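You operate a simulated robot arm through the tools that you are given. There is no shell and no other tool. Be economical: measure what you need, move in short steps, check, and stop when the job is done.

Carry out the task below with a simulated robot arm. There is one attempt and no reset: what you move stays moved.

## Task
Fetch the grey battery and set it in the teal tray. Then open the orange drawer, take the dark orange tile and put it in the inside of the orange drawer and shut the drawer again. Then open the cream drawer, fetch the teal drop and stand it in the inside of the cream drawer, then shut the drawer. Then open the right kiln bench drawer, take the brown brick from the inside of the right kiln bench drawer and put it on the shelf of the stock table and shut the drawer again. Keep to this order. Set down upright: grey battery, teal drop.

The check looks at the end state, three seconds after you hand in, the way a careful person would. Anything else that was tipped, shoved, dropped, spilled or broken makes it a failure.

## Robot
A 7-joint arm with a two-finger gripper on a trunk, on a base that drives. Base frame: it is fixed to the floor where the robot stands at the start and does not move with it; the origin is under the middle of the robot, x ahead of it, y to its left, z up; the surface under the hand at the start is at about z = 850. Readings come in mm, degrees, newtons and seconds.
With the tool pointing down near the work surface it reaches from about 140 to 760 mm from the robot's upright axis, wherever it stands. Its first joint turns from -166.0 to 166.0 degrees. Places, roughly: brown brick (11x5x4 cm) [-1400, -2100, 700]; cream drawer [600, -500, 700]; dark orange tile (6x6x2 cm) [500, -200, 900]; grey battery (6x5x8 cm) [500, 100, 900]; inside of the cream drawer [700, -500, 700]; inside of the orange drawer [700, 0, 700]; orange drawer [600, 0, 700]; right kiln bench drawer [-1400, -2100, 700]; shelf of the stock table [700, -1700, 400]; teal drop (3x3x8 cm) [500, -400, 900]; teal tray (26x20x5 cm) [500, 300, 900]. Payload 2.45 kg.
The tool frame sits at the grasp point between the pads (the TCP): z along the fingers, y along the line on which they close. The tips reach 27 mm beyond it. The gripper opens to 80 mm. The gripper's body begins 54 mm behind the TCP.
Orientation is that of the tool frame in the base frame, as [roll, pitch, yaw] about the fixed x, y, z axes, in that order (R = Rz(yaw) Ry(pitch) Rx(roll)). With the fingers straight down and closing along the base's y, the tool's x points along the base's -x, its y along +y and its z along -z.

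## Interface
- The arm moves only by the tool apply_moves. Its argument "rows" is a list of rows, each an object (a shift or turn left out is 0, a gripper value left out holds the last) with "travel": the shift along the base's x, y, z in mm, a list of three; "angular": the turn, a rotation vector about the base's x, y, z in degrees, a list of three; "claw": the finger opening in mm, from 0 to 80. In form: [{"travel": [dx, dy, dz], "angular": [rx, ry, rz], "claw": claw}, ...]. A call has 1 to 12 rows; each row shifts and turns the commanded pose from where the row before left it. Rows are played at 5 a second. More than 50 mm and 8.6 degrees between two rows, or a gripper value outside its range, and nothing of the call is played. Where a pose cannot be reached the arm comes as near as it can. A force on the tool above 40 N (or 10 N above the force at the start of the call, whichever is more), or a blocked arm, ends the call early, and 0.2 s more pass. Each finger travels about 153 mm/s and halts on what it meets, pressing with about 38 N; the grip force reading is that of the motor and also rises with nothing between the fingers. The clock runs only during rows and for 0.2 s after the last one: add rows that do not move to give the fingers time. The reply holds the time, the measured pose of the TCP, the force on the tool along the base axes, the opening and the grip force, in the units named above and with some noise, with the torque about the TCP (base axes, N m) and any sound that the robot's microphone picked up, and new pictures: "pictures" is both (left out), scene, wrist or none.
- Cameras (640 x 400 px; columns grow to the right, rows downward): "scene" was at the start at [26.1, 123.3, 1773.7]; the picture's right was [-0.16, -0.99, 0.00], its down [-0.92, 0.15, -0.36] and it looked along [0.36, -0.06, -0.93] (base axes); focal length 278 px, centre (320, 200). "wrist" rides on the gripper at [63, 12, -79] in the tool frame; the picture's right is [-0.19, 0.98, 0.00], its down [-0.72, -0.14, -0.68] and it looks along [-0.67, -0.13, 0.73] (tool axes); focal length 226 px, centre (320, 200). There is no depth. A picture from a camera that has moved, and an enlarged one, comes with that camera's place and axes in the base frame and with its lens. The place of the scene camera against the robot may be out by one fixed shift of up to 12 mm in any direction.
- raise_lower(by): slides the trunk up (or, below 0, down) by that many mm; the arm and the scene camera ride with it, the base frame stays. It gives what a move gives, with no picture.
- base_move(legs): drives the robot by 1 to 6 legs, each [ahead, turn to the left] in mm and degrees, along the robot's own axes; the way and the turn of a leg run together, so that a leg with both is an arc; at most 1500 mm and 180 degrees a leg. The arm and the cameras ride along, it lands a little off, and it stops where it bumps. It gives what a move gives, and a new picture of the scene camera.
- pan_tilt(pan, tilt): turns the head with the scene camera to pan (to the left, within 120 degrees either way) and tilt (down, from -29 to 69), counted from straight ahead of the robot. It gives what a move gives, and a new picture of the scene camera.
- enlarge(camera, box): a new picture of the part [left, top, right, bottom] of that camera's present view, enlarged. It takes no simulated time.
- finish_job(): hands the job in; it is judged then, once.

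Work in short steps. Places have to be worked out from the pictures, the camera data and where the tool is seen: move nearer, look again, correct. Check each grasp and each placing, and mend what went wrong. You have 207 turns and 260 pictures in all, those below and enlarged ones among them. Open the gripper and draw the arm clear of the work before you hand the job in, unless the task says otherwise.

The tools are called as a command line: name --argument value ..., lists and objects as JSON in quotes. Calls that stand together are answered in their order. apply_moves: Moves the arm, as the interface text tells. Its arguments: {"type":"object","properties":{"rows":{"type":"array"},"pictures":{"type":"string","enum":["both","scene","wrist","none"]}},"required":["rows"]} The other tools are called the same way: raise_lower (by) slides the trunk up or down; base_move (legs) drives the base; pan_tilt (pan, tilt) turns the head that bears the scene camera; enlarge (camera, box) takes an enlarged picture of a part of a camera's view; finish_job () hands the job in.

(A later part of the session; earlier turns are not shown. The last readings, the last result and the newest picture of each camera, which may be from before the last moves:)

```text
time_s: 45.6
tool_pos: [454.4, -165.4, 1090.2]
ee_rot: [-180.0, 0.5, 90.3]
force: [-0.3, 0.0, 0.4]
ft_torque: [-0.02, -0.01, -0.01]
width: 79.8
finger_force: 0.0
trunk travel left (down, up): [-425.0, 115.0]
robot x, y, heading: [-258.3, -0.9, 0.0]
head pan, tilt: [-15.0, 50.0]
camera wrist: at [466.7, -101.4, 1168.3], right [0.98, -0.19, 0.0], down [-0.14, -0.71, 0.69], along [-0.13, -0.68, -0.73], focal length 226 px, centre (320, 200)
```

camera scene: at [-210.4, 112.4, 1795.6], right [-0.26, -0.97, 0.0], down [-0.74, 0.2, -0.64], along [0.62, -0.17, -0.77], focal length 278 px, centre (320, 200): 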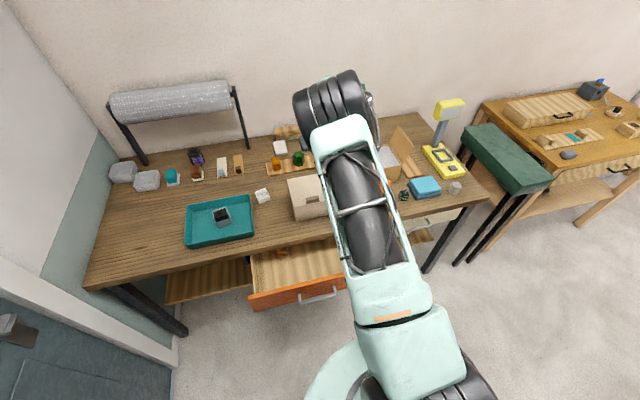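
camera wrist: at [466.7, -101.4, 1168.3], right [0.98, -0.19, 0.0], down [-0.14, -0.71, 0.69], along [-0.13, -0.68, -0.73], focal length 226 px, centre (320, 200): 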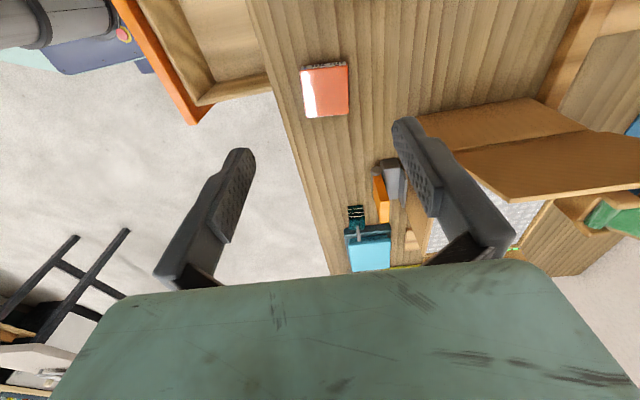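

Tile top is centred near (456, -201), yaw about -5°. I turn and come down above it.

apply_moves --rows '[{"travel": [1, -18, -45], "angular": [0, 0, -5]}, {"travel": [1, -18, -45]}, {"travel": [0, 0, -45]}, {"travel": [0, 0, -20]}, {}]' --pictures "wrist"

```text
time_s: 46.8
tool_pos: [456.5, -201.1, 933.5]
ee_rot: [179.9, 0.6, 85.3]
force: [0.2, 0.3, -1.0]
ft_torque: [-0.01, 0.01, -0.04]
width: 79.9
finger_force: 0.1
trunk travel left (down, up): [-425.0, 115.0]
robot x, y, heading: [-257.2, -1.2, -0.0]
head pan, tilt: [-15.0, 50.0]
camera wrist: at [474.1, -137.9, 1011.5], right [0.96, -0.27, 0.0], down [-0.2, -0.7, 0.69], along [-0.19, -0.66, -0.73], focal length 226 px, centre (320, 200)
```

wrist: 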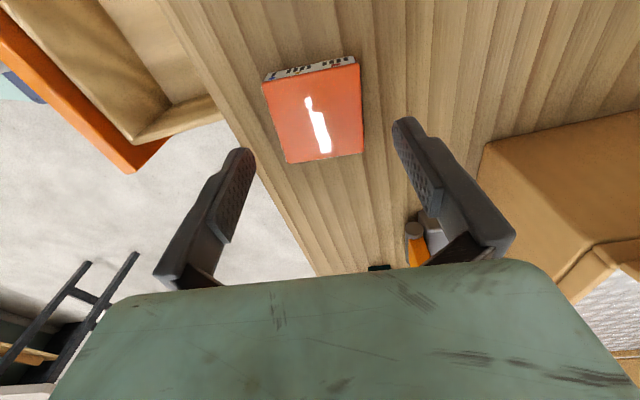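

The tile is centred at about (455, -199); fingers straddle it. I descend and grip.

apply_moves --rows '[{"travel": [-1, 1.5, -30], "angular": [0, 0, -1]}, {"travel": [0, 0, -20]}, {"travel": [0, 0, -2]}, {"claw": 40}, {"claw": 40}, {"claw": 40}]' --pictures "wrist"

```text
time_s: 47.6
tool_pos: [458.4, -200.3, 884.7]
ee_rot: [179.9, 0.5, 84.4]
force: [3.0, -1.7, 5.1]
ft_torque: [0.03, 0.13, 0.0]
width: 57.6
finger_force: 13.2
trunk travel left (down, up): [-425.0, 115.0]
robot x, y, heading: [-255.7, 0.4, -0.1]
head pan, tilt: [-15.0, 50.0]
stopped in row 4: the force on the tool passed its limit at 47 N (the readings are from after the stop); the commanded pose is now the measured one
camera wrist: at [476.4, -137.5, 963.0], right [0.96, -0.29, 0.0], down [-0.21, -0.69, 0.69], along [-0.2, -0.66, -0.73], focal length 226 px, centre (320, 200)
```

wrist: 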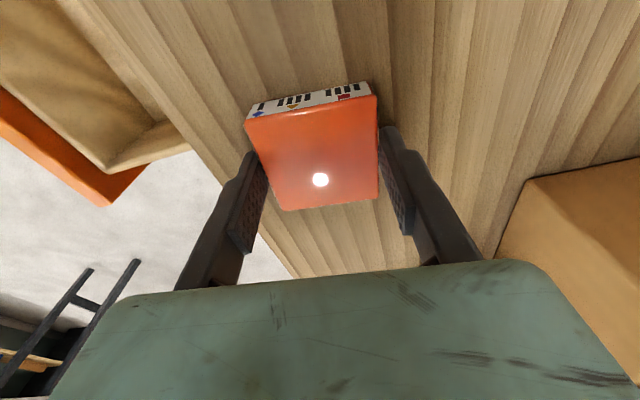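

The finger tips touched the table while closing; the tile is gripped at 57 mm. I raise 1 mm and finish closing.

apply_moves --rows '[{"travel": [0, 0, 1], "claw": 40}, {"claw": 40}, {"claw": 40}, {"travel": [0, 0, 20]}, {"travel": [0, 0, 40]}, {}]' --pictures "wrist"

```text
time_s: 49.0
tool_pos: [456.6, -199.9, 944.6]
ee_rot: [179.9, 0.5, 84.3]
force: [1.6, -0.4, -2.0]
ft_torque: [0.03, 0.01, -0.01]
width: 57.4
finger_force: 37.9
trunk travel left (down, up): [-425.0, 115.0]
robot x, y, heading: [-255.9, -3.0, -0.0]
head pan, tilt: [-15.0, 50.0]
camera wrist: at [475.5, -136.7, 1023.6], right [0.96, -0.29, 0.0], down [-0.21, -0.69, 0.69], along [-0.2, -0.66, -0.73], focal length 226 px, centre (320, 200)
```

wrist: 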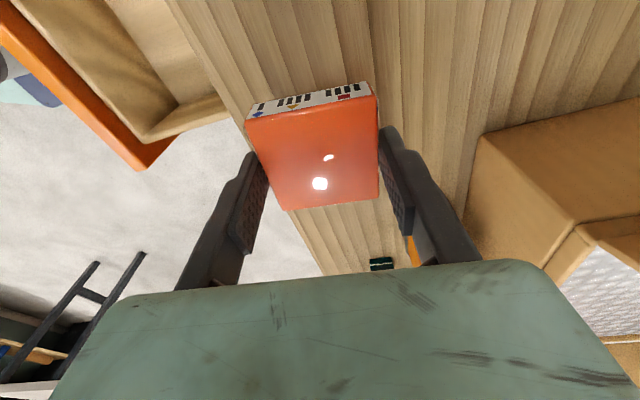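

Tile lifted. I carry it out in front of the table edge and over the open drawer to look inside.

apply_moves --rows '[{"travel": [-40, 0, 40]}, {"travel": [-40, 0, 20]}, {"travel": [-40, 25, 0]}, {"travel": [-40, 35, 0]}, {"travel": [0, 45, 0]}, {"travel": [0, 45, 0]}, {"travel": [0, 45, 0]}, {"travel": [0, 45, 0]}, {"angular": [0, 0, 6]}, {}]' --pictures "both"

```text
refused: row 1 steps farther than a row can; nothing moved
```

apply_moves --rows '[{"travel": [-30, 0, 35]}, {"travel": [-40, 0, 20]}, {"travel": [-40, 25, 0]}, {"travel": [-40, 25, 0]}, {"travel": [-10, 45, 0]}, {"travel": [0, 45, 0]}, {"travel": [0, 45, 0]}, {"travel": [0, 45, 0]}, {"angular": [0, 0, 6]}, {}]' --pictures "both"

```text
time_s: 51.2
tool_pos: [295.4, 30.5, 1000.8]
ee_rot: [179.9, 0.5, 90.4]
force: [0.3, -0.9, -1.5]
ft_torque: [-0.01, 0.03, -0.04]
width: 57.4
finger_force: 37.5
trunk travel left (down, up): [-425.0, 115.0]
robot x, y, heading: [-257.2, 1.6, 0.4]
head pan, tilt: [-15.0, 50.0]
camera scene: at [-212.7, 113.1, 1795.6], right [-0.26, -0.97, 0.0], down [-0.74, 0.2, -0.64], along [0.62, -0.17, -0.77], focal length 278 px, centre (320, 200)
camera wrist: at [307.8, 95.1, 1078.9], right [0.98, -0.19, 0.0], down [-0.14, -0.71, 0.69], along [-0.13, -0.68, -0.73], focal length 226 px, centre (320, 200)
```

scene: 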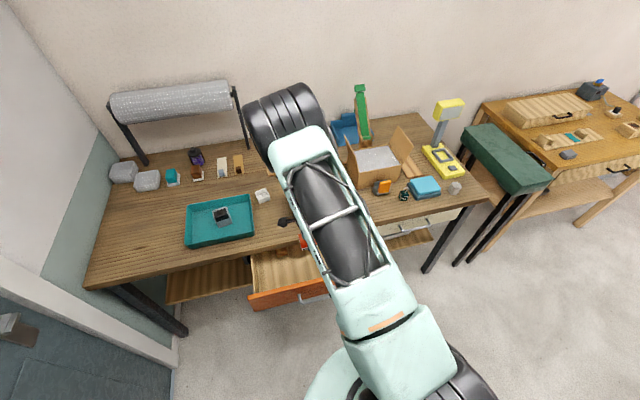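
wrist: 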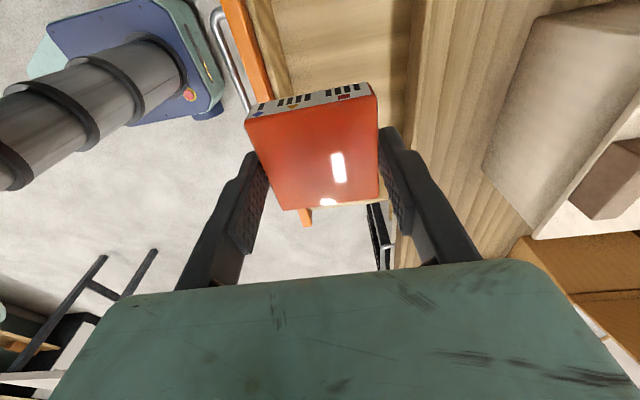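

I enlarge the scene picture to see the drawer interior left of the arm.

enlarge --camera "scene" --box '[225, 200, 385, 300]'

enlarge --camera "wrist" --box '[210, 0, 530, 250]'

```text
4.00 times, centred on (305, 250) of scene
camera zoom: at [-212.7, 113.1, 1795.6], right [-0.26, -0.97, 0.0], down [-0.74, 0.2, -0.64], along [0.62, -0.17, -0.77], focal length 1111 px, centre (380, 0)
```

zoom: 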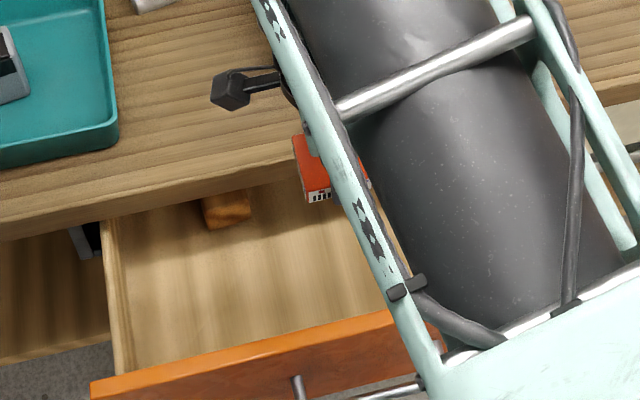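

```text
1.60 times, centred on (370, 125) of wrist
camera zoom: at [307.8, 95.1, 1078.9], right [0.98, -0.19, 0.0], down [-0.14, -0.71, 0.69], along [-0.13, -0.68, -0.73], focal length 362 px, centre (240, 320)
```

zoom: 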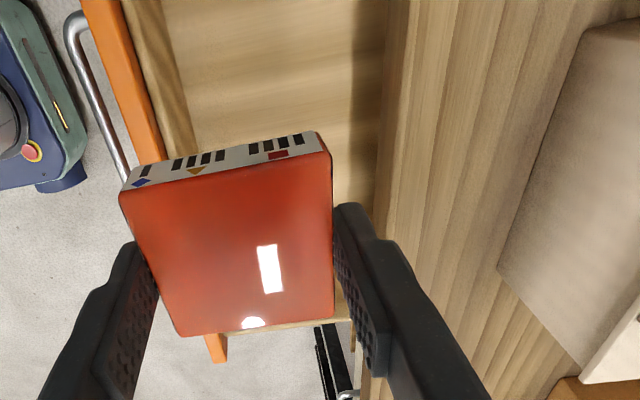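

The front half of the drawer is free; gap between drawer front (x≈257) and table edge (x≈380) fits the hand at x≈317. I lower there stepwise.

apply_moves --rows '[{"travel": [22, 0, -40]}, {"travel": [0, 0, -45]}, {"travel": [0, 0, -45]}, {"travel": [0, 0, -40]}, {}]' --pictures "both"

```text
time_s: 52.4
tool_pos: [316.0, 29.8, 830.9]
ee_rot: [-179.9, 0.5, 90.3]
force: [0.4, -0.1, -0.8]
ft_torque: [-0.03, -0.01, 0.02]
width: 57.1
finger_force: 38.6
trunk travel left (down, up): [-425.0, 115.0]
robot x, y, heading: [-254.9, 1.9, 0.2]
head pan, tilt: [-15.0, 50.0]
camera scene: at [-212.8, 112.4, 1795.7], right [-0.26, -0.97, 0.0], down [-0.74, 0.2, -0.64], along [0.62, -0.17, -0.77], focal length 278 px, centre (320, 200)
camera wrist: at [328.5, 95.0, 908.6], right [0.98, -0.19, 0.0], down [-0.14, -0.71, 0.69], along [-0.13, -0.68, -0.73], focal length 226 px, centre (320, 200)
```

scene: 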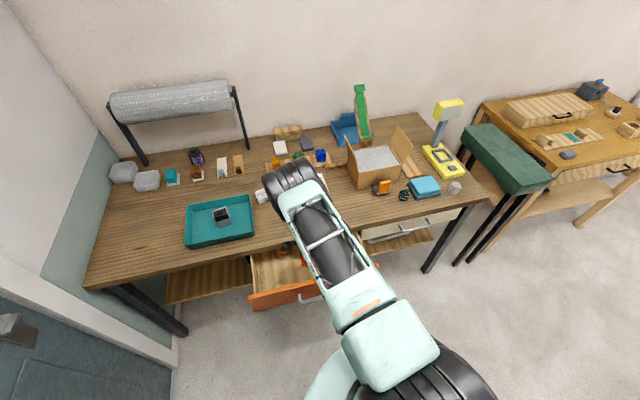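
wrist: 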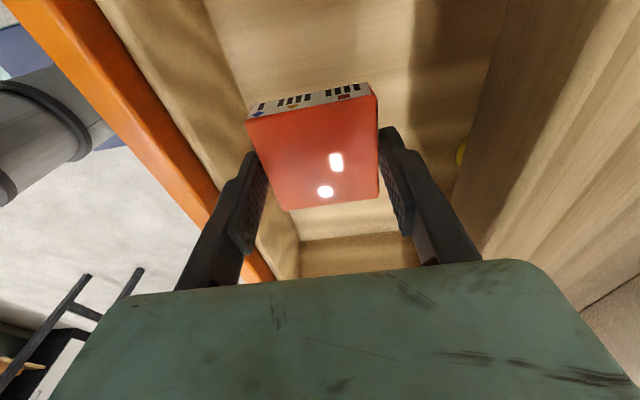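

Clear inside. I shift 8 mm towards the front and lower further.

apply_moves --rows '[{"travel": [-8, 0, -30]}, {"travel": [0, 0, -30]}, {"travel": [0, 0, -25]}, {}]' --pictures "wrist"

```text
time_s: 53.4
tool_pos: [309.6, 30.8, 745.5]
ee_rot: [-180.0, 0.5, 90.3]
force: [-0.5, 0.3, -1.7]
ft_torque: [0.0, 0.03, 0.02]
width: 57.2
finger_force: 37.5
trunk travel left (down, up): [-425.0, 115.0]
robot x, y, heading: [-257.9, -1.9, 0.1]
head pan, tilt: [-15.0, 50.0]
camera wrist: at [322.1, 94.4, 823.7], right [0.98, -0.19, 0.0], down [-0.14, -0.71, 0.69], along [-0.13, -0.68, -0.73], focal length 226 px, centre (320, 200)
```

wrist: 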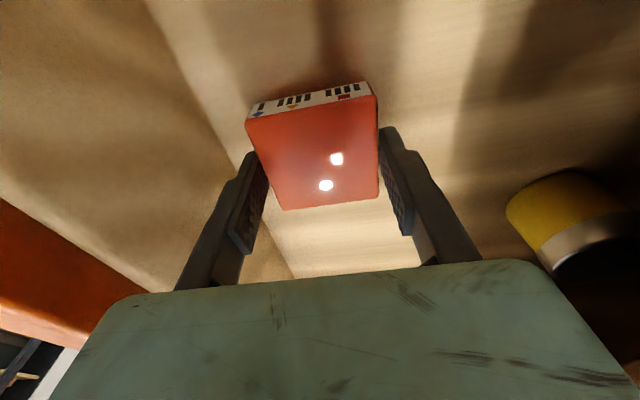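

Floor is estimated at z≈675. I lower to near contact in small steps.

apply_moves --rows '[{"travel": [0, 0, -20]}, {"travel": [0, 0, -12]}, {"travel": [0, 0, -4]}, {}]' --pictures "wrist"

```text
time_s: 54.1
tool_pos: [318.0, 30.2, 716.5]
ee_rot: [179.3, 0.5, 90.5]
force: [2.1, -2.3, 24.1]
ft_torque: [0.04, 0.82, 0.06]
width: 57.1
finger_force: 37.7
trunk travel left (down, up): [-425.0, 115.0]
robot x, y, heading: [-259.4, -2.3, -0.2]
head pan, tilt: [-15.0, 50.0]
stopped in row 3: the force on the tool passed its limit at 68 N (the readings are from after the stop); the commanded pose is now the measured one
camera wrist: at [328.9, 94.6, 795.8], right [0.98, -0.18, 0.01], down [-0.14, -0.71, 0.69], along [-0.12, -0.68, -0.73], focal length 226 px, centre (320, 200)
```

wrist: 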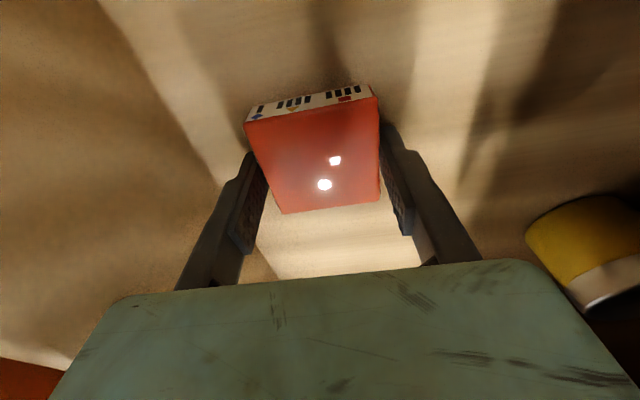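

Floor contact at TCP z≈716. I ease off 2 mm, open moderately and rise straight.

apply_moves --rows '[{"travel": [0, 0, 2]}, {"claw": 70}, {"claw": 70}, {"travel": [0, 0, 20]}, {"travel": [0, 0, 40]}, {"travel": [0, 0, 45]}, {"travel": [0, 0, 45]}, {"travel": [0, 0, 45]}]' --pictures "wrist"

```text
time_s: 55.9
tool_pos: [313.1, 29.1, 911.9]
ee_rot: [179.6, 0.5, 90.3]
force: [-0.6, 0.1, -0.3]
ft_torque: [-0.02, 0.02, -0.03]
width: 70.1
finger_force: 0.0
trunk travel left (down, up): [-425.0, 115.0]
robot x, y, heading: [-258.8, -0.9, 0.2]
head pan, tilt: [-15.0, 50.0]
camera wrist: at [324.4, 93.6, 989.9], right [0.98, -0.19, 0.01], down [-0.14, -0.71, 0.69], along [-0.12, -0.68, -0.73], focal length 226 px, centre (320, 200)
```

wrist: 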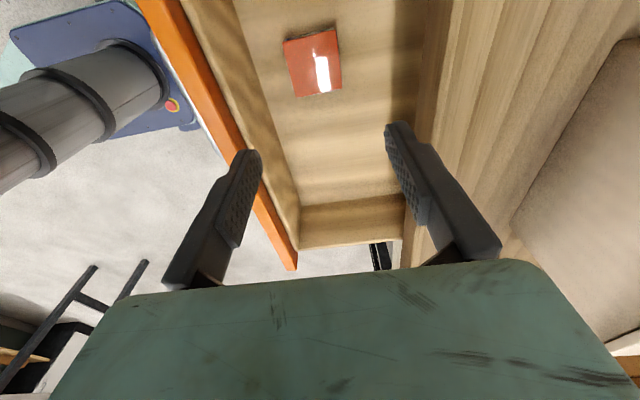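

The tile lies flat inside the drawer. I rise, back the base off and prepare the tilted hand to push the drawer shut.

apply_moves --rows '[{"travel": [0, 0, 45]}, {"travel": [0, 0, 45]}, {"travel": [0, 0, 45]}, {"travel": [-20, 0, 20], "angular": [0, -7.5, 0], "claw": 0}, {"travel": [-20, 0, 0], "angular": [0, -7.5, 0]}, {"travel": [-20, 0, 0], "angular": [0, -7.5, 0]}, {"travel": [-20, 0, 0], "angular": [0, -7.5, 0]}]' --pictures "none"

base_move --legs '[[-190, 0]]'

```text
time_s: 57.5
tool_pos: [235.2, 30.2, 1068.2]
ee_rot: [149.5, 0.6, 90.1]
force: [-0.5, 0.5, -0.4]
ft_torque: [0.01, 0.0, -0.03]
width: 0.1
finger_force: 29.6
trunk travel left (down, up): [-425.0, 115.0]
robot x, y, heading: [-256.7, 1.5, 0.3]
head pan, tilt: [-15.0, 50.0]
```

```text
time_s: 59.1
tool_pos: [43.6, 29.1, 1067.3]
ee_rot: [149.6, 0.6, 90.0]
force: [-0.5, -0.5, 0.6]
ft_torque: [-0.04, -0.05, 0.0]
width: 0.0
finger_force: 30.2
trunk travel left (down, up): [-425.0, 115.0]
robot x, y, heading: [-447.7, 2.4, 0.1]
head pan, tilt: [-15.0, 50.0]
camera scene: at [-405.0, 112.1, 1795.8], right [-0.26, -0.97, 0.0], down [-0.74, 0.2, -0.64], along [0.62, -0.17, -0.77], focal length 278 px, centre (320, 200)
```

scene: 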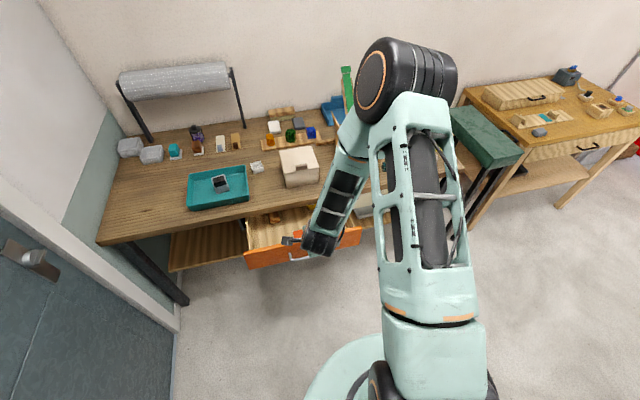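

Now lower the trunk and bring the closed fingers in front of the bar.

raise_lower --by -285

apply_moves --rows '[{"travel": [20, 0, -20]}, {"travel": [20, 0, -20]}, {"travel": [20, 0, 0]}, {}]' --pictures "wrist"

```text
time_s: 62.0
tool_pos: [44.5, 27.2, 782.8]
ee_rot: [149.6, 0.6, 90.1]
force: [0.0, -0.2, 0.0]
ft_torque: [0.02, 0.0, -0.03]
width: 0.3
finger_force: 29.8
trunk travel left (down, up): [-140.0, 400.0]
robot x, y, heading: [-445.9, -4.0, 0.0]
head pan, tilt: [-15.0, 50.0]
```

```text
time_s: 63.0
tool_pos: [104.1, 29.7, 741.9]
ee_rot: [149.8, 0.6, 90.1]
force: [0.2, -0.8, -0.3]
ft_torque: [0.0, 0.01, -0.03]
width: 0.2
finger_force: 29.7
trunk travel left (down, up): [-140.0, 400.0]
robot x, y, heading: [-450.3, -0.7, 0.1]
head pan, tilt: [-15.0, 50.0]
camera wrist: at [76.0, 93.9, 815.5], right [0.85, -0.19, 0.5], down [-0.47, -0.71, 0.52], along [0.26, -0.68, -0.69], focal length 226 px, centre (320, 200)
```

wrist: 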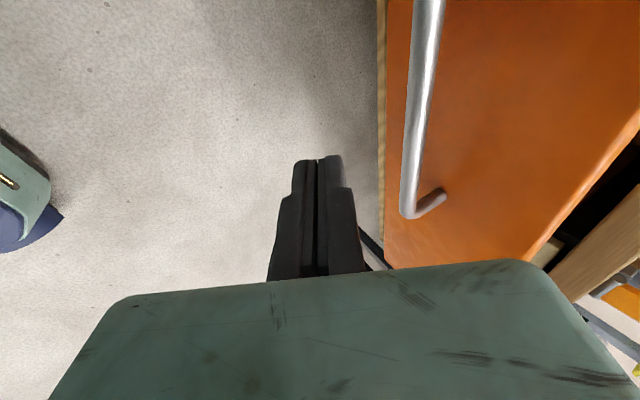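

Fingers are outside the bar. I push the drawer in.

apply_moves --rows '[{"travel": [20, 0, -2]}, {"travel": [20, 0, 0]}, {"travel": [20, 0, 0]}, {"travel": [20, 0, 0]}, {"travel": [20, 0, 0]}, {"travel": [20, 0, 0]}, {"travel": [20, 0, 0]}, {"travel": [20, 0, 0]}, {"travel": [20, 0, 0]}, {"travel": [20, 0, 0]}, {"travel": [20, 0, 0]}]' --pictures "wrist"

```text
time_s: 65.4
tool_pos: [325.0, 28.8, 740.2]
ee_rot: [149.5, 0.6, 90.0]
force: [0.4, -0.6, 0.0]
ft_torque: [0.02, 0.01, 0.03]
width: 0.1
finger_force: 30.1
trunk travel left (down, up): [-140.0, 400.0]
robot x, y, heading: [-449.6, 0.4, 0.0]
head pan, tilt: [-15.0, 50.0]
camera wrist: at [295.7, 94.4, 813.4], right [0.85, -0.19, 0.5], down [-0.46, -0.71, 0.52], along [0.26, -0.68, -0.69], focal length 226 px, centre (320, 200)
```

wrist: 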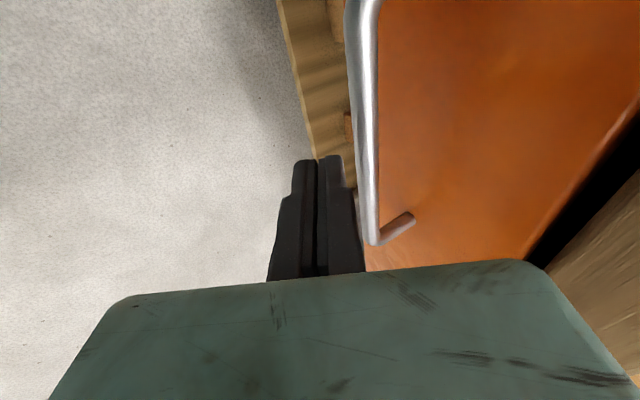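

The drawer is moving in. I continue with small steps until it stops.

apply_moves --rows '[{"travel": [8, 0, 0]}, {"travel": [8, 0, 0]}, {"travel": [6, 0, 0]}, {"travel": [5, 0, 0]}, {"travel": [4, 0, 0]}, {"travel": [3, 0, 0]}, {"travel": [3, 0, 0]}, {"travel": [3, 0, 0]}, {"travel": [2, 0, 0]}, {"travel": [2, 0, 0]}]' --pictures "both"

```text
time_s: 67.2
tool_pos: [358.3, 29.9, 733.6]
ee_rot: [150.5, 0.5, 90.0]
force: [-0.3, 0.3, -0.3]
ft_torque: [-0.02, -0.07, -0.02]
width: 0.1
finger_force: 29.9
trunk travel left (down, up): [-140.0, 400.0]
robot x, y, heading: [-447.8, -1.5, -0.2]
head pan, tilt: [-15.0, 50.0]
stopped in row 9: the force on the tool passed its limit at 43 N (the readings are from after the stop); the commanded pose is now the measured one
camera scene: at [-402.9, 112.2, 1510.5], right [-0.26, -0.97, 0.0], down [-0.74, 0.2, -0.64], along [0.62, -0.17, -0.77], focal length 278 px, centre (320, 200)
camera wrist: at [331.3, 94.4, 808.3], right [0.85, -0.19, 0.49], down [-0.46, -0.71, 0.53], along [0.25, -0.67, -0.7], focal length 226 px, centre (320, 200)
```

scene: 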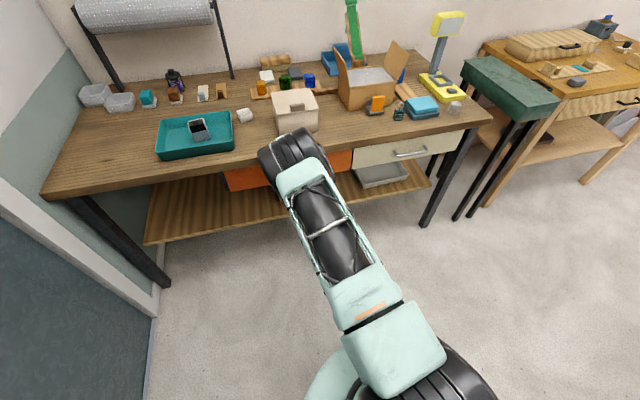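
wrist: 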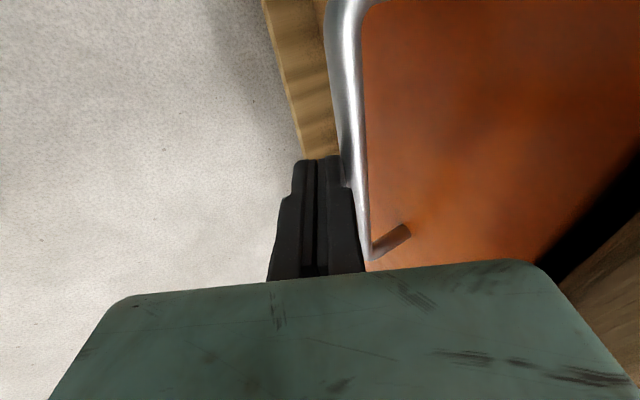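

The drawer is shut (TCP stopped at x≈358 as at the closed bar). I retract and move the base sideways to face the cream drawer (handle about y≈-490).

apply_moves --rows '[{"travel": [-30, 0, 0]}, {"travel": [-40, 0, 0]}, {"travel": [-40, 0, 0]}, {"travel": [-40, 0, 10]}, {"travel": [-40, 0, 10]}, {"travel": [-40, 0, 10]}]' --pictures "scene"

base_move --legs '[[0, -90], [500, 0], [0, 90]]'

```text
time_s: 68.6
tool_pos: [128.6, 29.1, 766.4]
ee_rot: [150.3, 0.6, 90.2]
force: [-0.4, 0.5, 2.1]
ft_torque: [-0.01, 0.0, 0.0]
width: 0.0
finger_force: 30.2
trunk travel left (down, up): [-140.0, 400.0]
robot x, y, heading: [-451.4, -1.4, 0.1]
head pan, tilt: [-15.0, 50.0]
camera scene: at [-403.9, 112.1, 1510.7], right [-0.26, -0.97, 0.0], down [-0.74, 0.2, -0.64], along [0.62, -0.17, -0.77], focal length 278 px, centre (320, 200)
```

scene: 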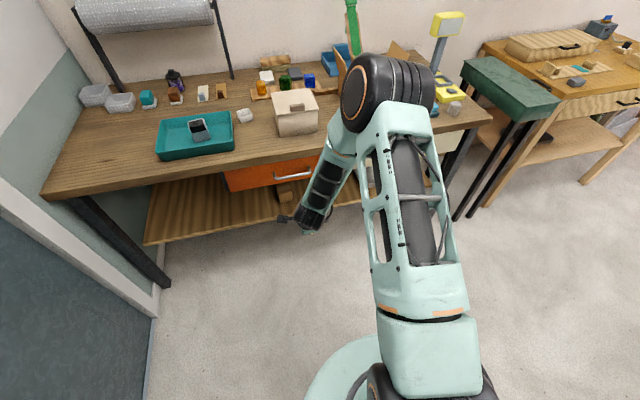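

```text
time_s: 70.8
tool_pos: [82.7, -237.9, 764.8]
ee_rot: [150.4, 0.4, 63.0]
force: [0.5, 0.5, 0.0]
ft_torque: [-0.04, 0.03, -0.01]
width: 0.0
finger_force: 29.5
trunk travel left (down, up): [-140.0, 400.0]
robot x, y, heading: [-447.5, 3.8, -24.9]
head pan, tilt: [-15.0, 50.0]
stopped in leg 1: the robot was blocked; the commanded pose is now the measured one
camera scene: at [-354.3, 77.6, 1510.5], right [-0.64, -0.77, 0.0], down [-0.59, 0.49, -0.64], along [0.49, -0.41, -0.77], focal length 278 px, centre (320, 200)
```

scene: 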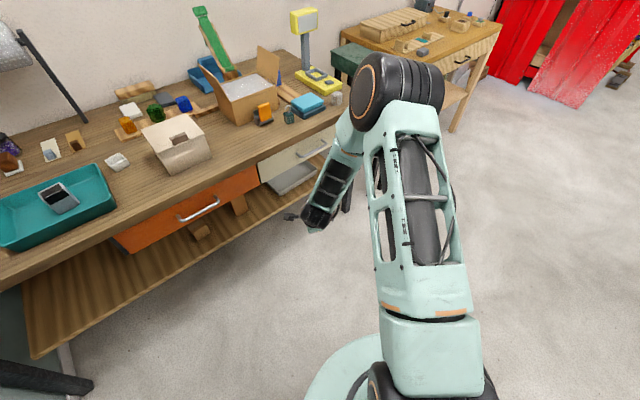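

The base was blocked at -25°. I look around the robot to see what is near.

pan_tilt --pan 110 --tilt 55

pan_tilt --pan -100 --tilt 50

```text
time_s: 72.8
tool_pos: [82.8, -238.5, 766.8]
ee_rot: [150.4, 0.5, 62.9]
force: [-0.7, -0.3, -0.8]
ft_torque: [0.01, 0.0, 0.02]
width: 0.0
finger_force: 29.1
trunk travel left (down, up): [-140.0, 400.0]
robot x, y, heading: [-449.5, -4.5, -25.0]
head pan, tilt: [110.0, 55.0]
camera scene: at [-407.8, 197.6, 1504.2], right [1.0, -0.09, 0.0], down [-0.07, -0.82, -0.57], along [0.05, 0.57, -0.82], focal length 278 px, centre (320, 200)
```

scene: 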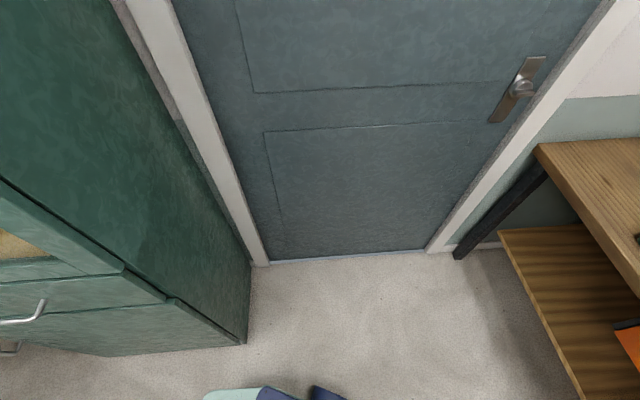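

```text
time_s: 75.8
tool_pos: [80.6, -238.4, 765.2]
ee_rot: [150.4, 0.5, 62.9]
force: [-0.1, -0.1, -0.2]
ft_torque: [-0.04, 0.0, 0.04]
width: 0.2
finger_force: 29.7
trunk travel left (down, up): [-140.0, 400.0]
robot x, y, heading: [-444.2, -1.7, -25.0]
head pan, tilt: [-100.0, 50.0]
camera scene: at [-458.2, 62.7, 1510.7], right [-0.82, 0.57, 0.0], down [0.44, 0.63, -0.64], along [-0.37, -0.53, -0.77], focal length 278 px, centre (320, 200)
```

scene: 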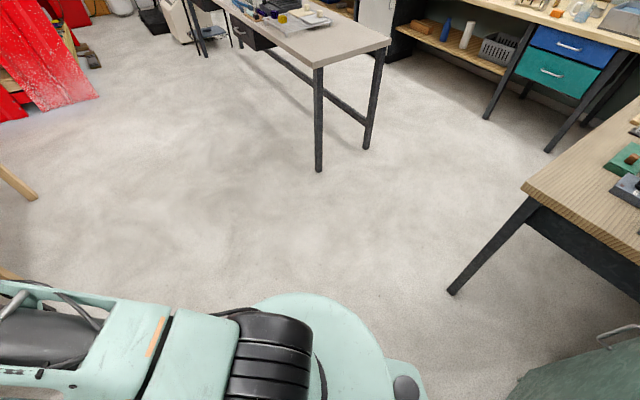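

A green cabinet behind-left blocks the rear of the base. I drive ahead first, then turn and travel to stand before the cream drawer.

base_move --legs '[[200, 0], [0, -90], [450, 0], [0, 115]]'

pan_tilt --pan 0 --tilt 50

```text
time_s: 88.5
tool_pos: [125.9, -495.7, 766.3]
ee_rot: [150.4, 0.3, 86.8]
force: [0.1, -0.3, 0.3]
ft_torque: [0.02, -0.01, -0.02]
width: 0.1
finger_force: 29.4
trunk travel left (down, up): [-140.0, 400.0]
robot x, y, heading: [-452.4, -491.8, -1.1]
head pan, tilt: [-100.0, 50.0]
camera scene: at [-494.2, -434.6, 1510.7], right [-0.98, 0.19, 0.0], down [0.15, 0.75, -0.64], along [-0.12, -0.63, -0.77], focal length 278 px, centre (320, 200)
```

scene: 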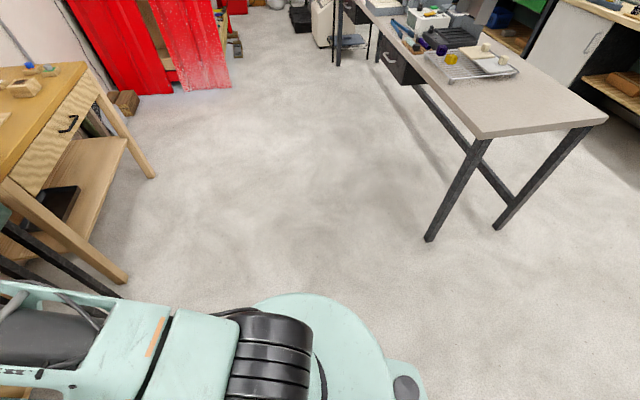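

```text
time_s: 90.3
tool_pos: [126.3, -494.9, 765.3]
ee_rot: [150.4, 0.4, 86.8]
force: [-0.7, -0.5, -0.2]
ft_torque: [0.01, -0.01, -0.01]
width: 0.0
finger_force: 29.5
trunk travel left (down, up): [-140.0, 400.0]
robot x, y, heading: [-452.1, -492.1, -1.1]
head pan, tilt: [0.0, 50.0]
camera scene: at [-402.3, -360.6, 1510.7], right [-0.02, -1.0, 0.0], down [-0.77, 0.02, -0.64], along [0.64, -0.01, -0.77], focal length 278 px, centre (320, 200)
```

scene: 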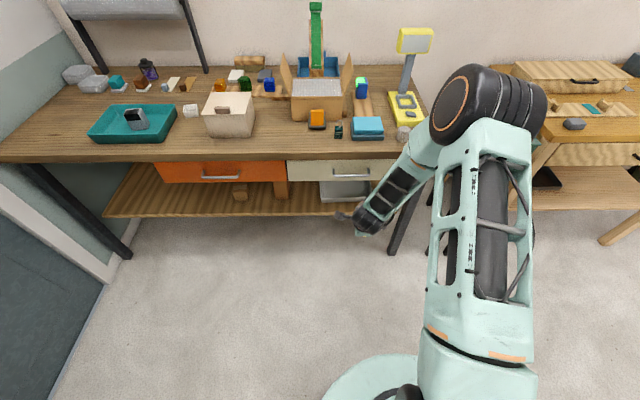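

In position. I enlarge the view of the cream drawer handle.

enlarge --camera "scene" --box '[240, 90, 440, 215]'

apply_moves --rows '[{"travel": [20, 0, 15], "angular": [0, 0, 3.2], "claw": 34}, {"travel": [40, 0, 15]}, {"travel": [40, 0, 0]}, {"travel": [40, 0, 0]}, {"travel": [35, 0, 0]}, {}]' --pictures "wrist"

```text
3.20 times, centred on (340, 152) of scene
camera zoom: at [-402.3, -360.6, 1510.7], right [-0.02, -1.0, 0.0], down [-0.77, 0.02, -0.64], along [0.64, -0.01, -0.77], focal length 888 px, centre (256, 352)
```

zoom: 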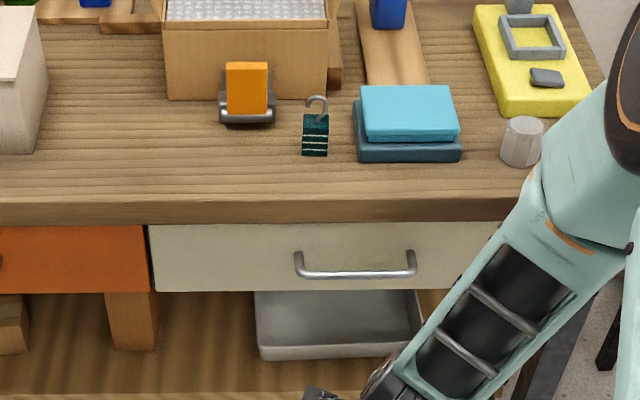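

```text
time_s: 91.7
tool_pos: [301.8, -494.7, 793.8]
ee_rot: [150.5, 0.4, 89.9]
force: [0.2, 0.4, -0.7]
ft_torque: [-0.02, -0.01, -0.03]
width: 33.9
finger_force: 0.1
trunk travel left (down, up): [-140.0, 400.0]
robot x, y, heading: [-453.2, -492.6, -1.1]
head pan, tilt: [0.0, 50.0]
camera wrist: at [273.8, -429.8, 868.7], right [0.85, -0.19, 0.49], down [-0.46, -0.71, 0.53], along [0.25, -0.67, -0.7], focal length 226 px, centre (320, 200)
```

wrist: 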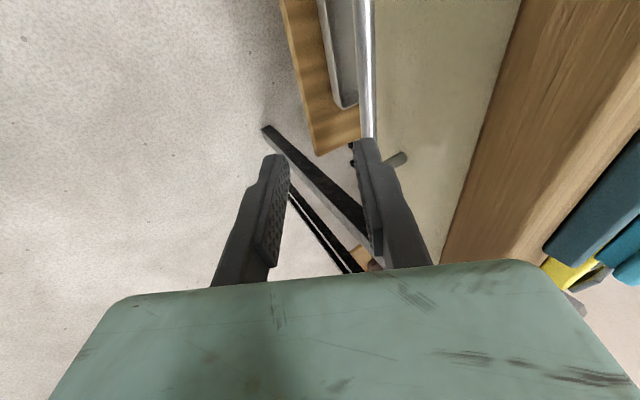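

Geometry matches the orange handle exactly. I repeat the same hooking approach, checking before closing.

apply_moves --rows '[{"travel": [42, 0, 0], "claw": 28}, {"travel": [10, 0, -17]}, {"travel": [10, 0, -17]}, {"travel": [8, 0, -14]}, {}]' --pictures "wrist"

```text
time_s: 92.9
tool_pos: [370.8, -496.0, 747.7]
ee_rot: [150.4, 0.3, 90.1]
force: [-0.4, 1.1, -0.1]
ft_torque: [0.01, -0.02, 0.01]
width: 28.0
finger_force: 0.0
trunk travel left (down, up): [-140.0, 400.0]
robot x, y, heading: [-456.1, -491.4, -1.2]
head pan, tilt: [0.0, 50.0]
camera wrist: at [342.7, -430.5, 821.1], right [0.85, -0.19, 0.49], down [-0.46, -0.71, 0.53], along [0.25, -0.67, -0.7], focal length 226 px, centre (320, 200)
```

wrist: 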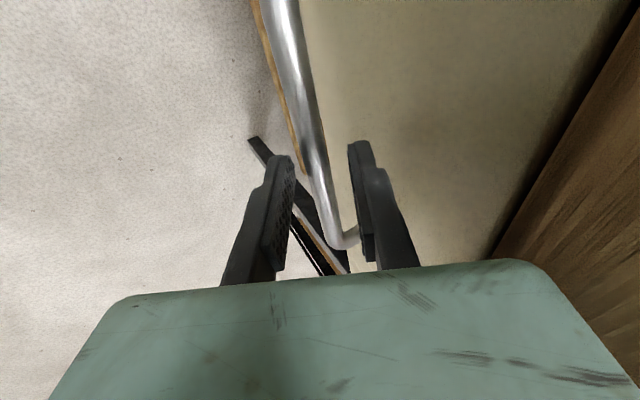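

Bar is between the fingers. Deeper, close, and pull.

apply_moves --rows '[{"travel": [4, 0, -8]}, {"claw": 0}, {"claw": 0}, {}]' --pictures "none"

apply_moves --rows '[{"travel": [-5, 0, 0]}, {"travel": [-8, 0, 0]}, {"travel": [-12, 0, 0]}, {"travel": [-15, 0, 0]}, {"travel": [-15, 0, 0]}, {"travel": [-15, 0, 0]}, {"travel": [-15, 0, 0]}, {"travel": [-15, 0, 0]}, {"travel": [-15, 0, 0]}, {"travel": [-15, 0, 0]}, {"travel": [-15, 0, 0]}, {"travel": [-15, 0, 0]}]' --pictures "none"

apply_moves --rows '[{"travel": [-15, 0, 0]}, {"travel": [-15, 0, 0]}, {"travel": [-15, 0, 0]}]' --pictures "scene"

```text
time_s: 93.9
tool_pos: [373.4, -494.5, 739.7]
ee_rot: [150.4, 0.3, 90.0]
force: [-17.5, 1.5, 6.1]
ft_torque: [-0.32, -1.3, -0.65]
width: 11.7
finger_force: 38.7
trunk travel left (down, up): [-140.0, 400.0]
robot x, y, heading: [-452.9, -488.2, -0.9]
head pan, tilt: [0.0, 50.0]
```

```text
time_s: 96.5
tool_pos: [213.2, -494.2, 739.4]
ee_rot: [150.4, 0.4, 90.1]
force: [-1.0, 7.8, 12.4]
ft_torque: [0.33, -0.05, -0.12]
width: 11.4
finger_force: 38.4
trunk travel left (down, up): [-140.0, 400.0]
robot x, y, heading: [-455.1, -493.7, -0.8]
head pan, tilt: [0.0, 50.0]
```

```text
time_s: 97.3
tool_pos: [168.7, -493.2, 739.1]
ee_rot: [150.4, 0.4, 90.0]
force: [-0.7, 13.8, 12.8]
ft_torque: [0.15, -0.07, -0.21]
width: 11.5
finger_force: 38.7
trunk travel left (down, up): [-140.0, 400.0]
robot x, y, heading: [-452.3, -492.6, -1.0]
head pan, tilt: [0.0, 50.0]
camera scene: at [-403.4, -359.4, 1510.7], right [-0.02, -1.0, 0.0], down [-0.77, 0.01, -0.64], along [0.64, -0.01, -0.77], focal length 278 px, centre (320, 200)
```

scene: 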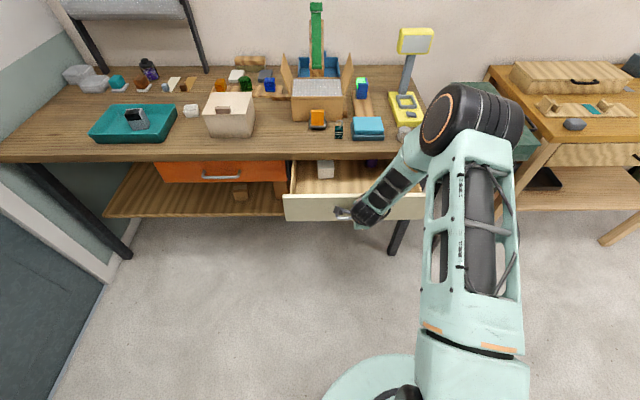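

The cream drawer is open about 205 mm. I release, back out, and raise.

apply_moves --rows '[{"claw": 30}, {"claw": 30}, {"travel": [-10, 0, 17]}, {"travel": [-15, 0, 26]}, {"travel": [-15, 0, 26]}, {"travel": [-10, 0, 40]}, {"travel": [-10, 0, 45]}]' --pictures "none"

raise_lower --by 285

apply_moves --rows '[{"travel": [25, 10, 0], "angular": [0, 7.4, 0], "claw": 80}, {"travel": [25, 10, 0], "angular": [0, 7.4, 0]}, {"travel": [25, 10, 0], "angular": [0, 7.4, 0]}, {"travel": [25, 10, 0], "angular": [-0.3, 7.4, 0]}, {"travel": [25, 10, 0]}, {"travel": [25, 10, 0]}]' --pictures "none"

base_move --legs '[[190, 1]]'

```text
time_s: 98.9
tool_pos: [110.6, -495.9, 893.1]
ee_rot: [150.4, 0.3, 90.0]
force: [0.3, 0.1, 0.5]
ft_torque: [0.01, -0.01, -0.01]
width: 30.3
finger_force: 0.0
trunk travel left (down, up): [-140.0, 400.0]
robot x, y, heading: [-453.1, -492.2, -1.4]
head pan, tilt: [0.0, 50.0]
```

```text
time_s: 101.8
tool_pos: [111.3, -495.6, 1178.2]
ee_rot: [150.3, 0.4, 90.0]
force: [0.0, -0.3, -0.6]
ft_torque: [0.01, -0.01, 0.01]
width: 30.0
finger_force: 0.1
trunk travel left (down, up): [-425.0, 115.0]
robot x, y, heading: [-451.4, -495.2, -1.0]
head pan, tilt: [0.0, 50.0]
```

```text
time_s: 103.2
tool_pos: [262.9, -433.5, 1179.0]
ee_rot: [180.0, 0.7, 90.3]
force: [-0.4, -0.9, 0.0]
ft_torque: [-0.01, 0.01, -0.02]
width: 79.8
finger_force: 0.1
trunk travel left (down, up): [-425.0, 115.0]
robot x, y, heading: [-450.6, -491.5, -0.8]
head pan, tilt: [0.0, 50.0]
```

```text
time_s: 104.7
tool_pos: [452.1, -426.1, 1178.7]
ee_rot: [-180.0, 0.7, 91.2]
force: [1.0, -0.8, 0.3]
ft_torque: [0.03, 0.05, 0.01]
width: 80.2
finger_force: 0.0
trunk travel left (down, up): [-425.0, 115.0]
robot x, y, heading: [-265.1, -493.7, 0.1]
head pan, tilt: [0.0, 50.0]
camera scene: at [-213.3, -361.8, 1795.6], right [0.0, -1.0, 0.0], down [-0.77, 0.0, -0.64], along [0.64, 0.0, -0.77], focal length 278 px, centre (320, 200)
```

scene: 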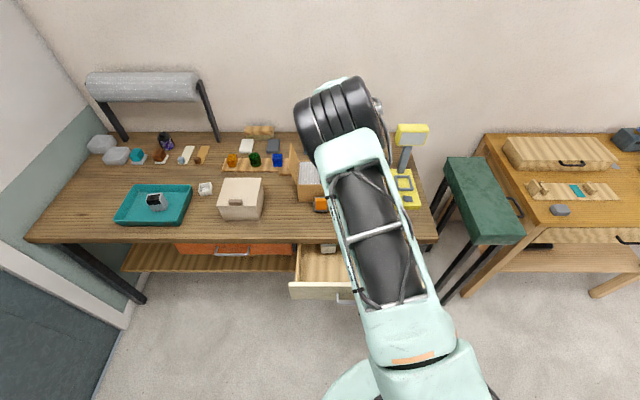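

Now a wrist look at the drop from above.

apply_moves --rows '[{"travel": [0, 0, -45]}, {"travel": [0, 0, -35]}, {}]' --pictures "wrist"

enlarge --camera "wrist" --box '[260, 20, 460, 145]'

```text
time_s: 105.5
tool_pos: [451.0, -426.3, 1098.5]
ee_rot: [179.9, 0.8, 91.3]
force: [-1.4, 0.7, -0.5]
ft_torque: [-0.03, -0.01, 0.02]
width: 79.8
finger_force: 0.0
trunk travel left (down, up): [-425.0, 115.0]
robot x, y, heading: [-263.1, -493.2, -0.0]
head pan, tilt: [0.0, 50.0]
camera wrist: at [462.4, -361.5, 1177.3], right [0.98, -0.17, 0.0], down [-0.13, -0.71, 0.69], along [-0.12, -0.68, -0.72], focal length 226 px, centre (320, 200)
```

wrist: 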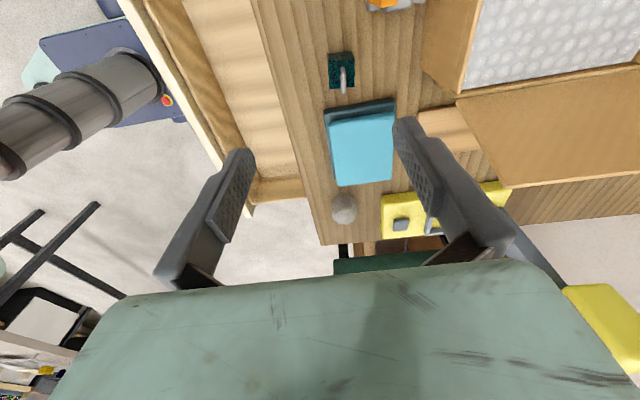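

```text
3.20 times, centred on (360, 82) of wrist
camera zoom: at [462.4, -361.5, 1177.3], right [0.98, -0.17, 0.0], down [-0.13, -0.71, 0.69], along [-0.12, -0.68, -0.72], focal length 723 px, centre (192, 576)
```

zoom: 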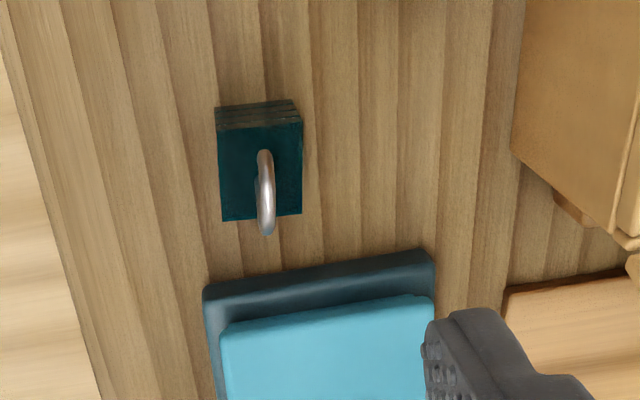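

The drop body spans about 30 mm at (474, -439), top at z≈891 with the hook above. To keep the camera housing clear of the phone stand I turn the hand 86° so the fingers close along y.

apply_moves --rows '[{"travel": [0, 0, 0], "angular": [0, 0, 7.84]}, {"angular": [0, 0, 7.84]}, {"angular": [0, 0, 7.84]}, {"angular": [0, 0, 7.84]}, {"angular": [0, 0, 7.84]}, {"angular": [0, 0, 7.84]}, {"angular": [0, 0, 7.84]}, {"angular": [0, 0, 7.84], "claw": 54}, {"travel": [5, -4, -20], "angular": [0, 0, 7.84]}, {"travel": [5, -4, -20], "angular": [0, 0, 7.84]}, {"travel": [5, -4, -20], "angular": [0, 0, 7.84]}, {}]' --pictures "wrist"

```text
time_s: 108.1
tool_pos: [465.5, -438.3, 1038.9]
ee_rot: [180.0, 0.8, 177.5]
force: [-0.3, 0.4, 0.1]
ft_torque: [0.0, -0.02, -0.01]
width: 53.9
finger_force: 0.1
trunk travel left (down, up): [-425.0, 115.0]
robot x, y, heading: [-262.2, -491.6, -0.2]
head pan, tilt: [0.0, 50.0]
camera wrist: at [402.0, -421.8, 1116.8], right [0.24, 0.97, 0.0], down [0.7, -0.17, 0.69], along [0.67, -0.16, -0.72], focal length 226 px, centre (320, 200)
```

wrist: 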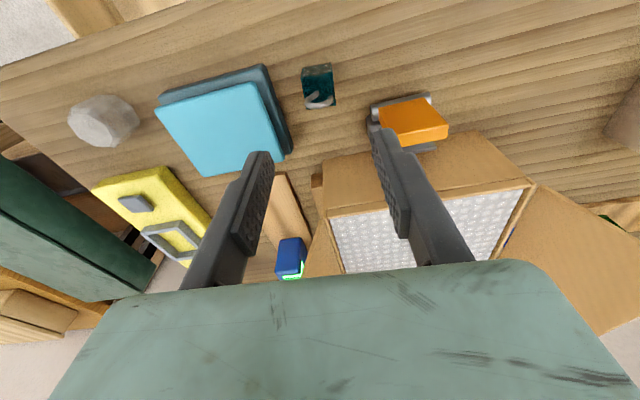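

enlarge --camera "wrist" --box '[240, 40, 400, 140]'

```text
4.00 times, centred on (320, 90) of wrist
camera zoom: at [402.0, -421.8, 1116.8], right [0.24, 0.97, 0.0], down [0.7, -0.17, 0.69], along [0.67, -0.16, -0.72], focal length 904 px, centre (320, 640)
```

zoom: 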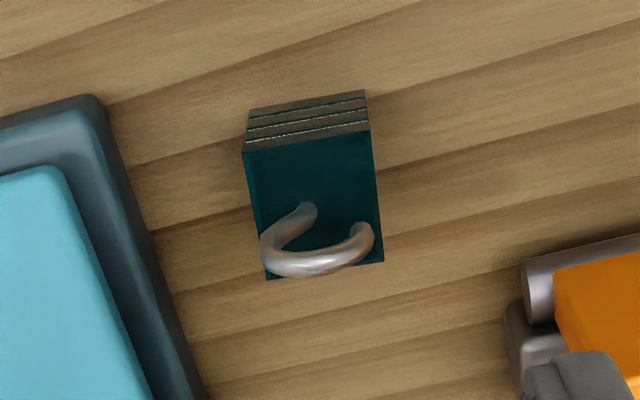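

Drop centre (474, -440), yaw ≈ -5.5°, body top z≈890, hook up to ≈935. I descend to z≈893 so the palm stays above the hook.

apply_moves --rows '[{"travel": [8, -1.5, -30], "angular": [0, 0, -3]}, {"travel": [0, 0, -40]}, {"travel": [0, 0, -40]}, {}]' --pictures "wrist"

```text
time_s: 109.1
tool_pos: [473.0, -438.8, 928.8]
ee_rot: [180.0, 0.7, 174.3]
force: [-0.3, 0.0, 0.2]
ft_torque: [-0.01, 0.02, 0.0]
width: 54.3
finger_force: 0.0
trunk travel left (down, up): [-425.0, 115.0]
robot x, y, heading: [-264.1, -491.8, 0.1]
head pan, tilt: [0.0, 50.0]
camera wrist: at [410.7, -420.2, 1007.3], right [0.29, 0.96, 0.0], down [0.69, -0.21, 0.69], along [0.66, -0.2, -0.72], focal length 226 px, centre (320, 200)
```

wrist: 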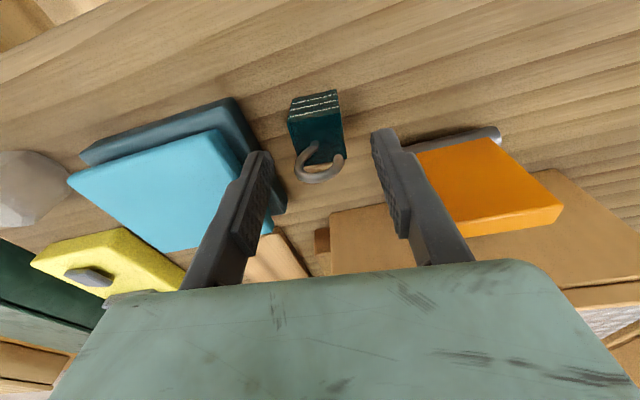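

Centred; I narrow to 46 mm for clearance from the blue box, descend 36 mm and close.

apply_moves --rows '[{"travel": [0, -0.5, 0], "claw": 46}, {"travel": [0, 0, -20]}, {"travel": [0, 0, -16]}, {}, {"claw": 15}, {"claw": 15}, {"claw": 15}]' --pictures "wrist"

```text
time_s: 110.7
tool_pos: [473.2, -440.7, 892.4]
ee_rot: [180.0, 0.6, 174.3]
force: [-0.3, -0.3, 0.2]
ft_torque: [0.0, 0.0, 0.01]
width: 29.1
finger_force: 38.0
trunk travel left (down, up): [-425.0, 115.0]
robot x, y, heading: [-265.0, -493.8, 0.0]
head pan, tilt: [0.0, 50.0]
camera wrist: at [410.6, -421.1, 970.5], right [0.29, 0.96, 0.0], down [0.69, -0.21, 0.69], along [0.66, -0.2, -0.72], focal length 226 px, centre (320, 200)
```

wrist: 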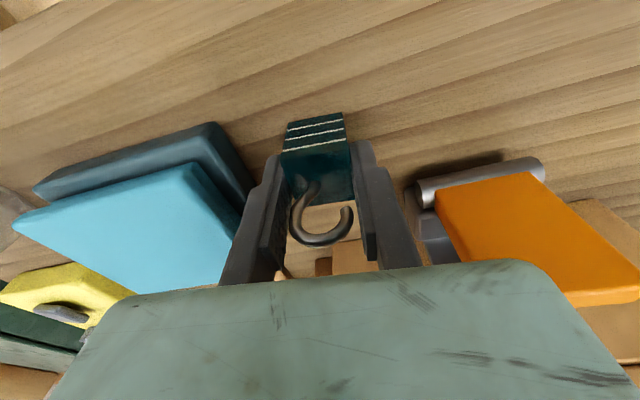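

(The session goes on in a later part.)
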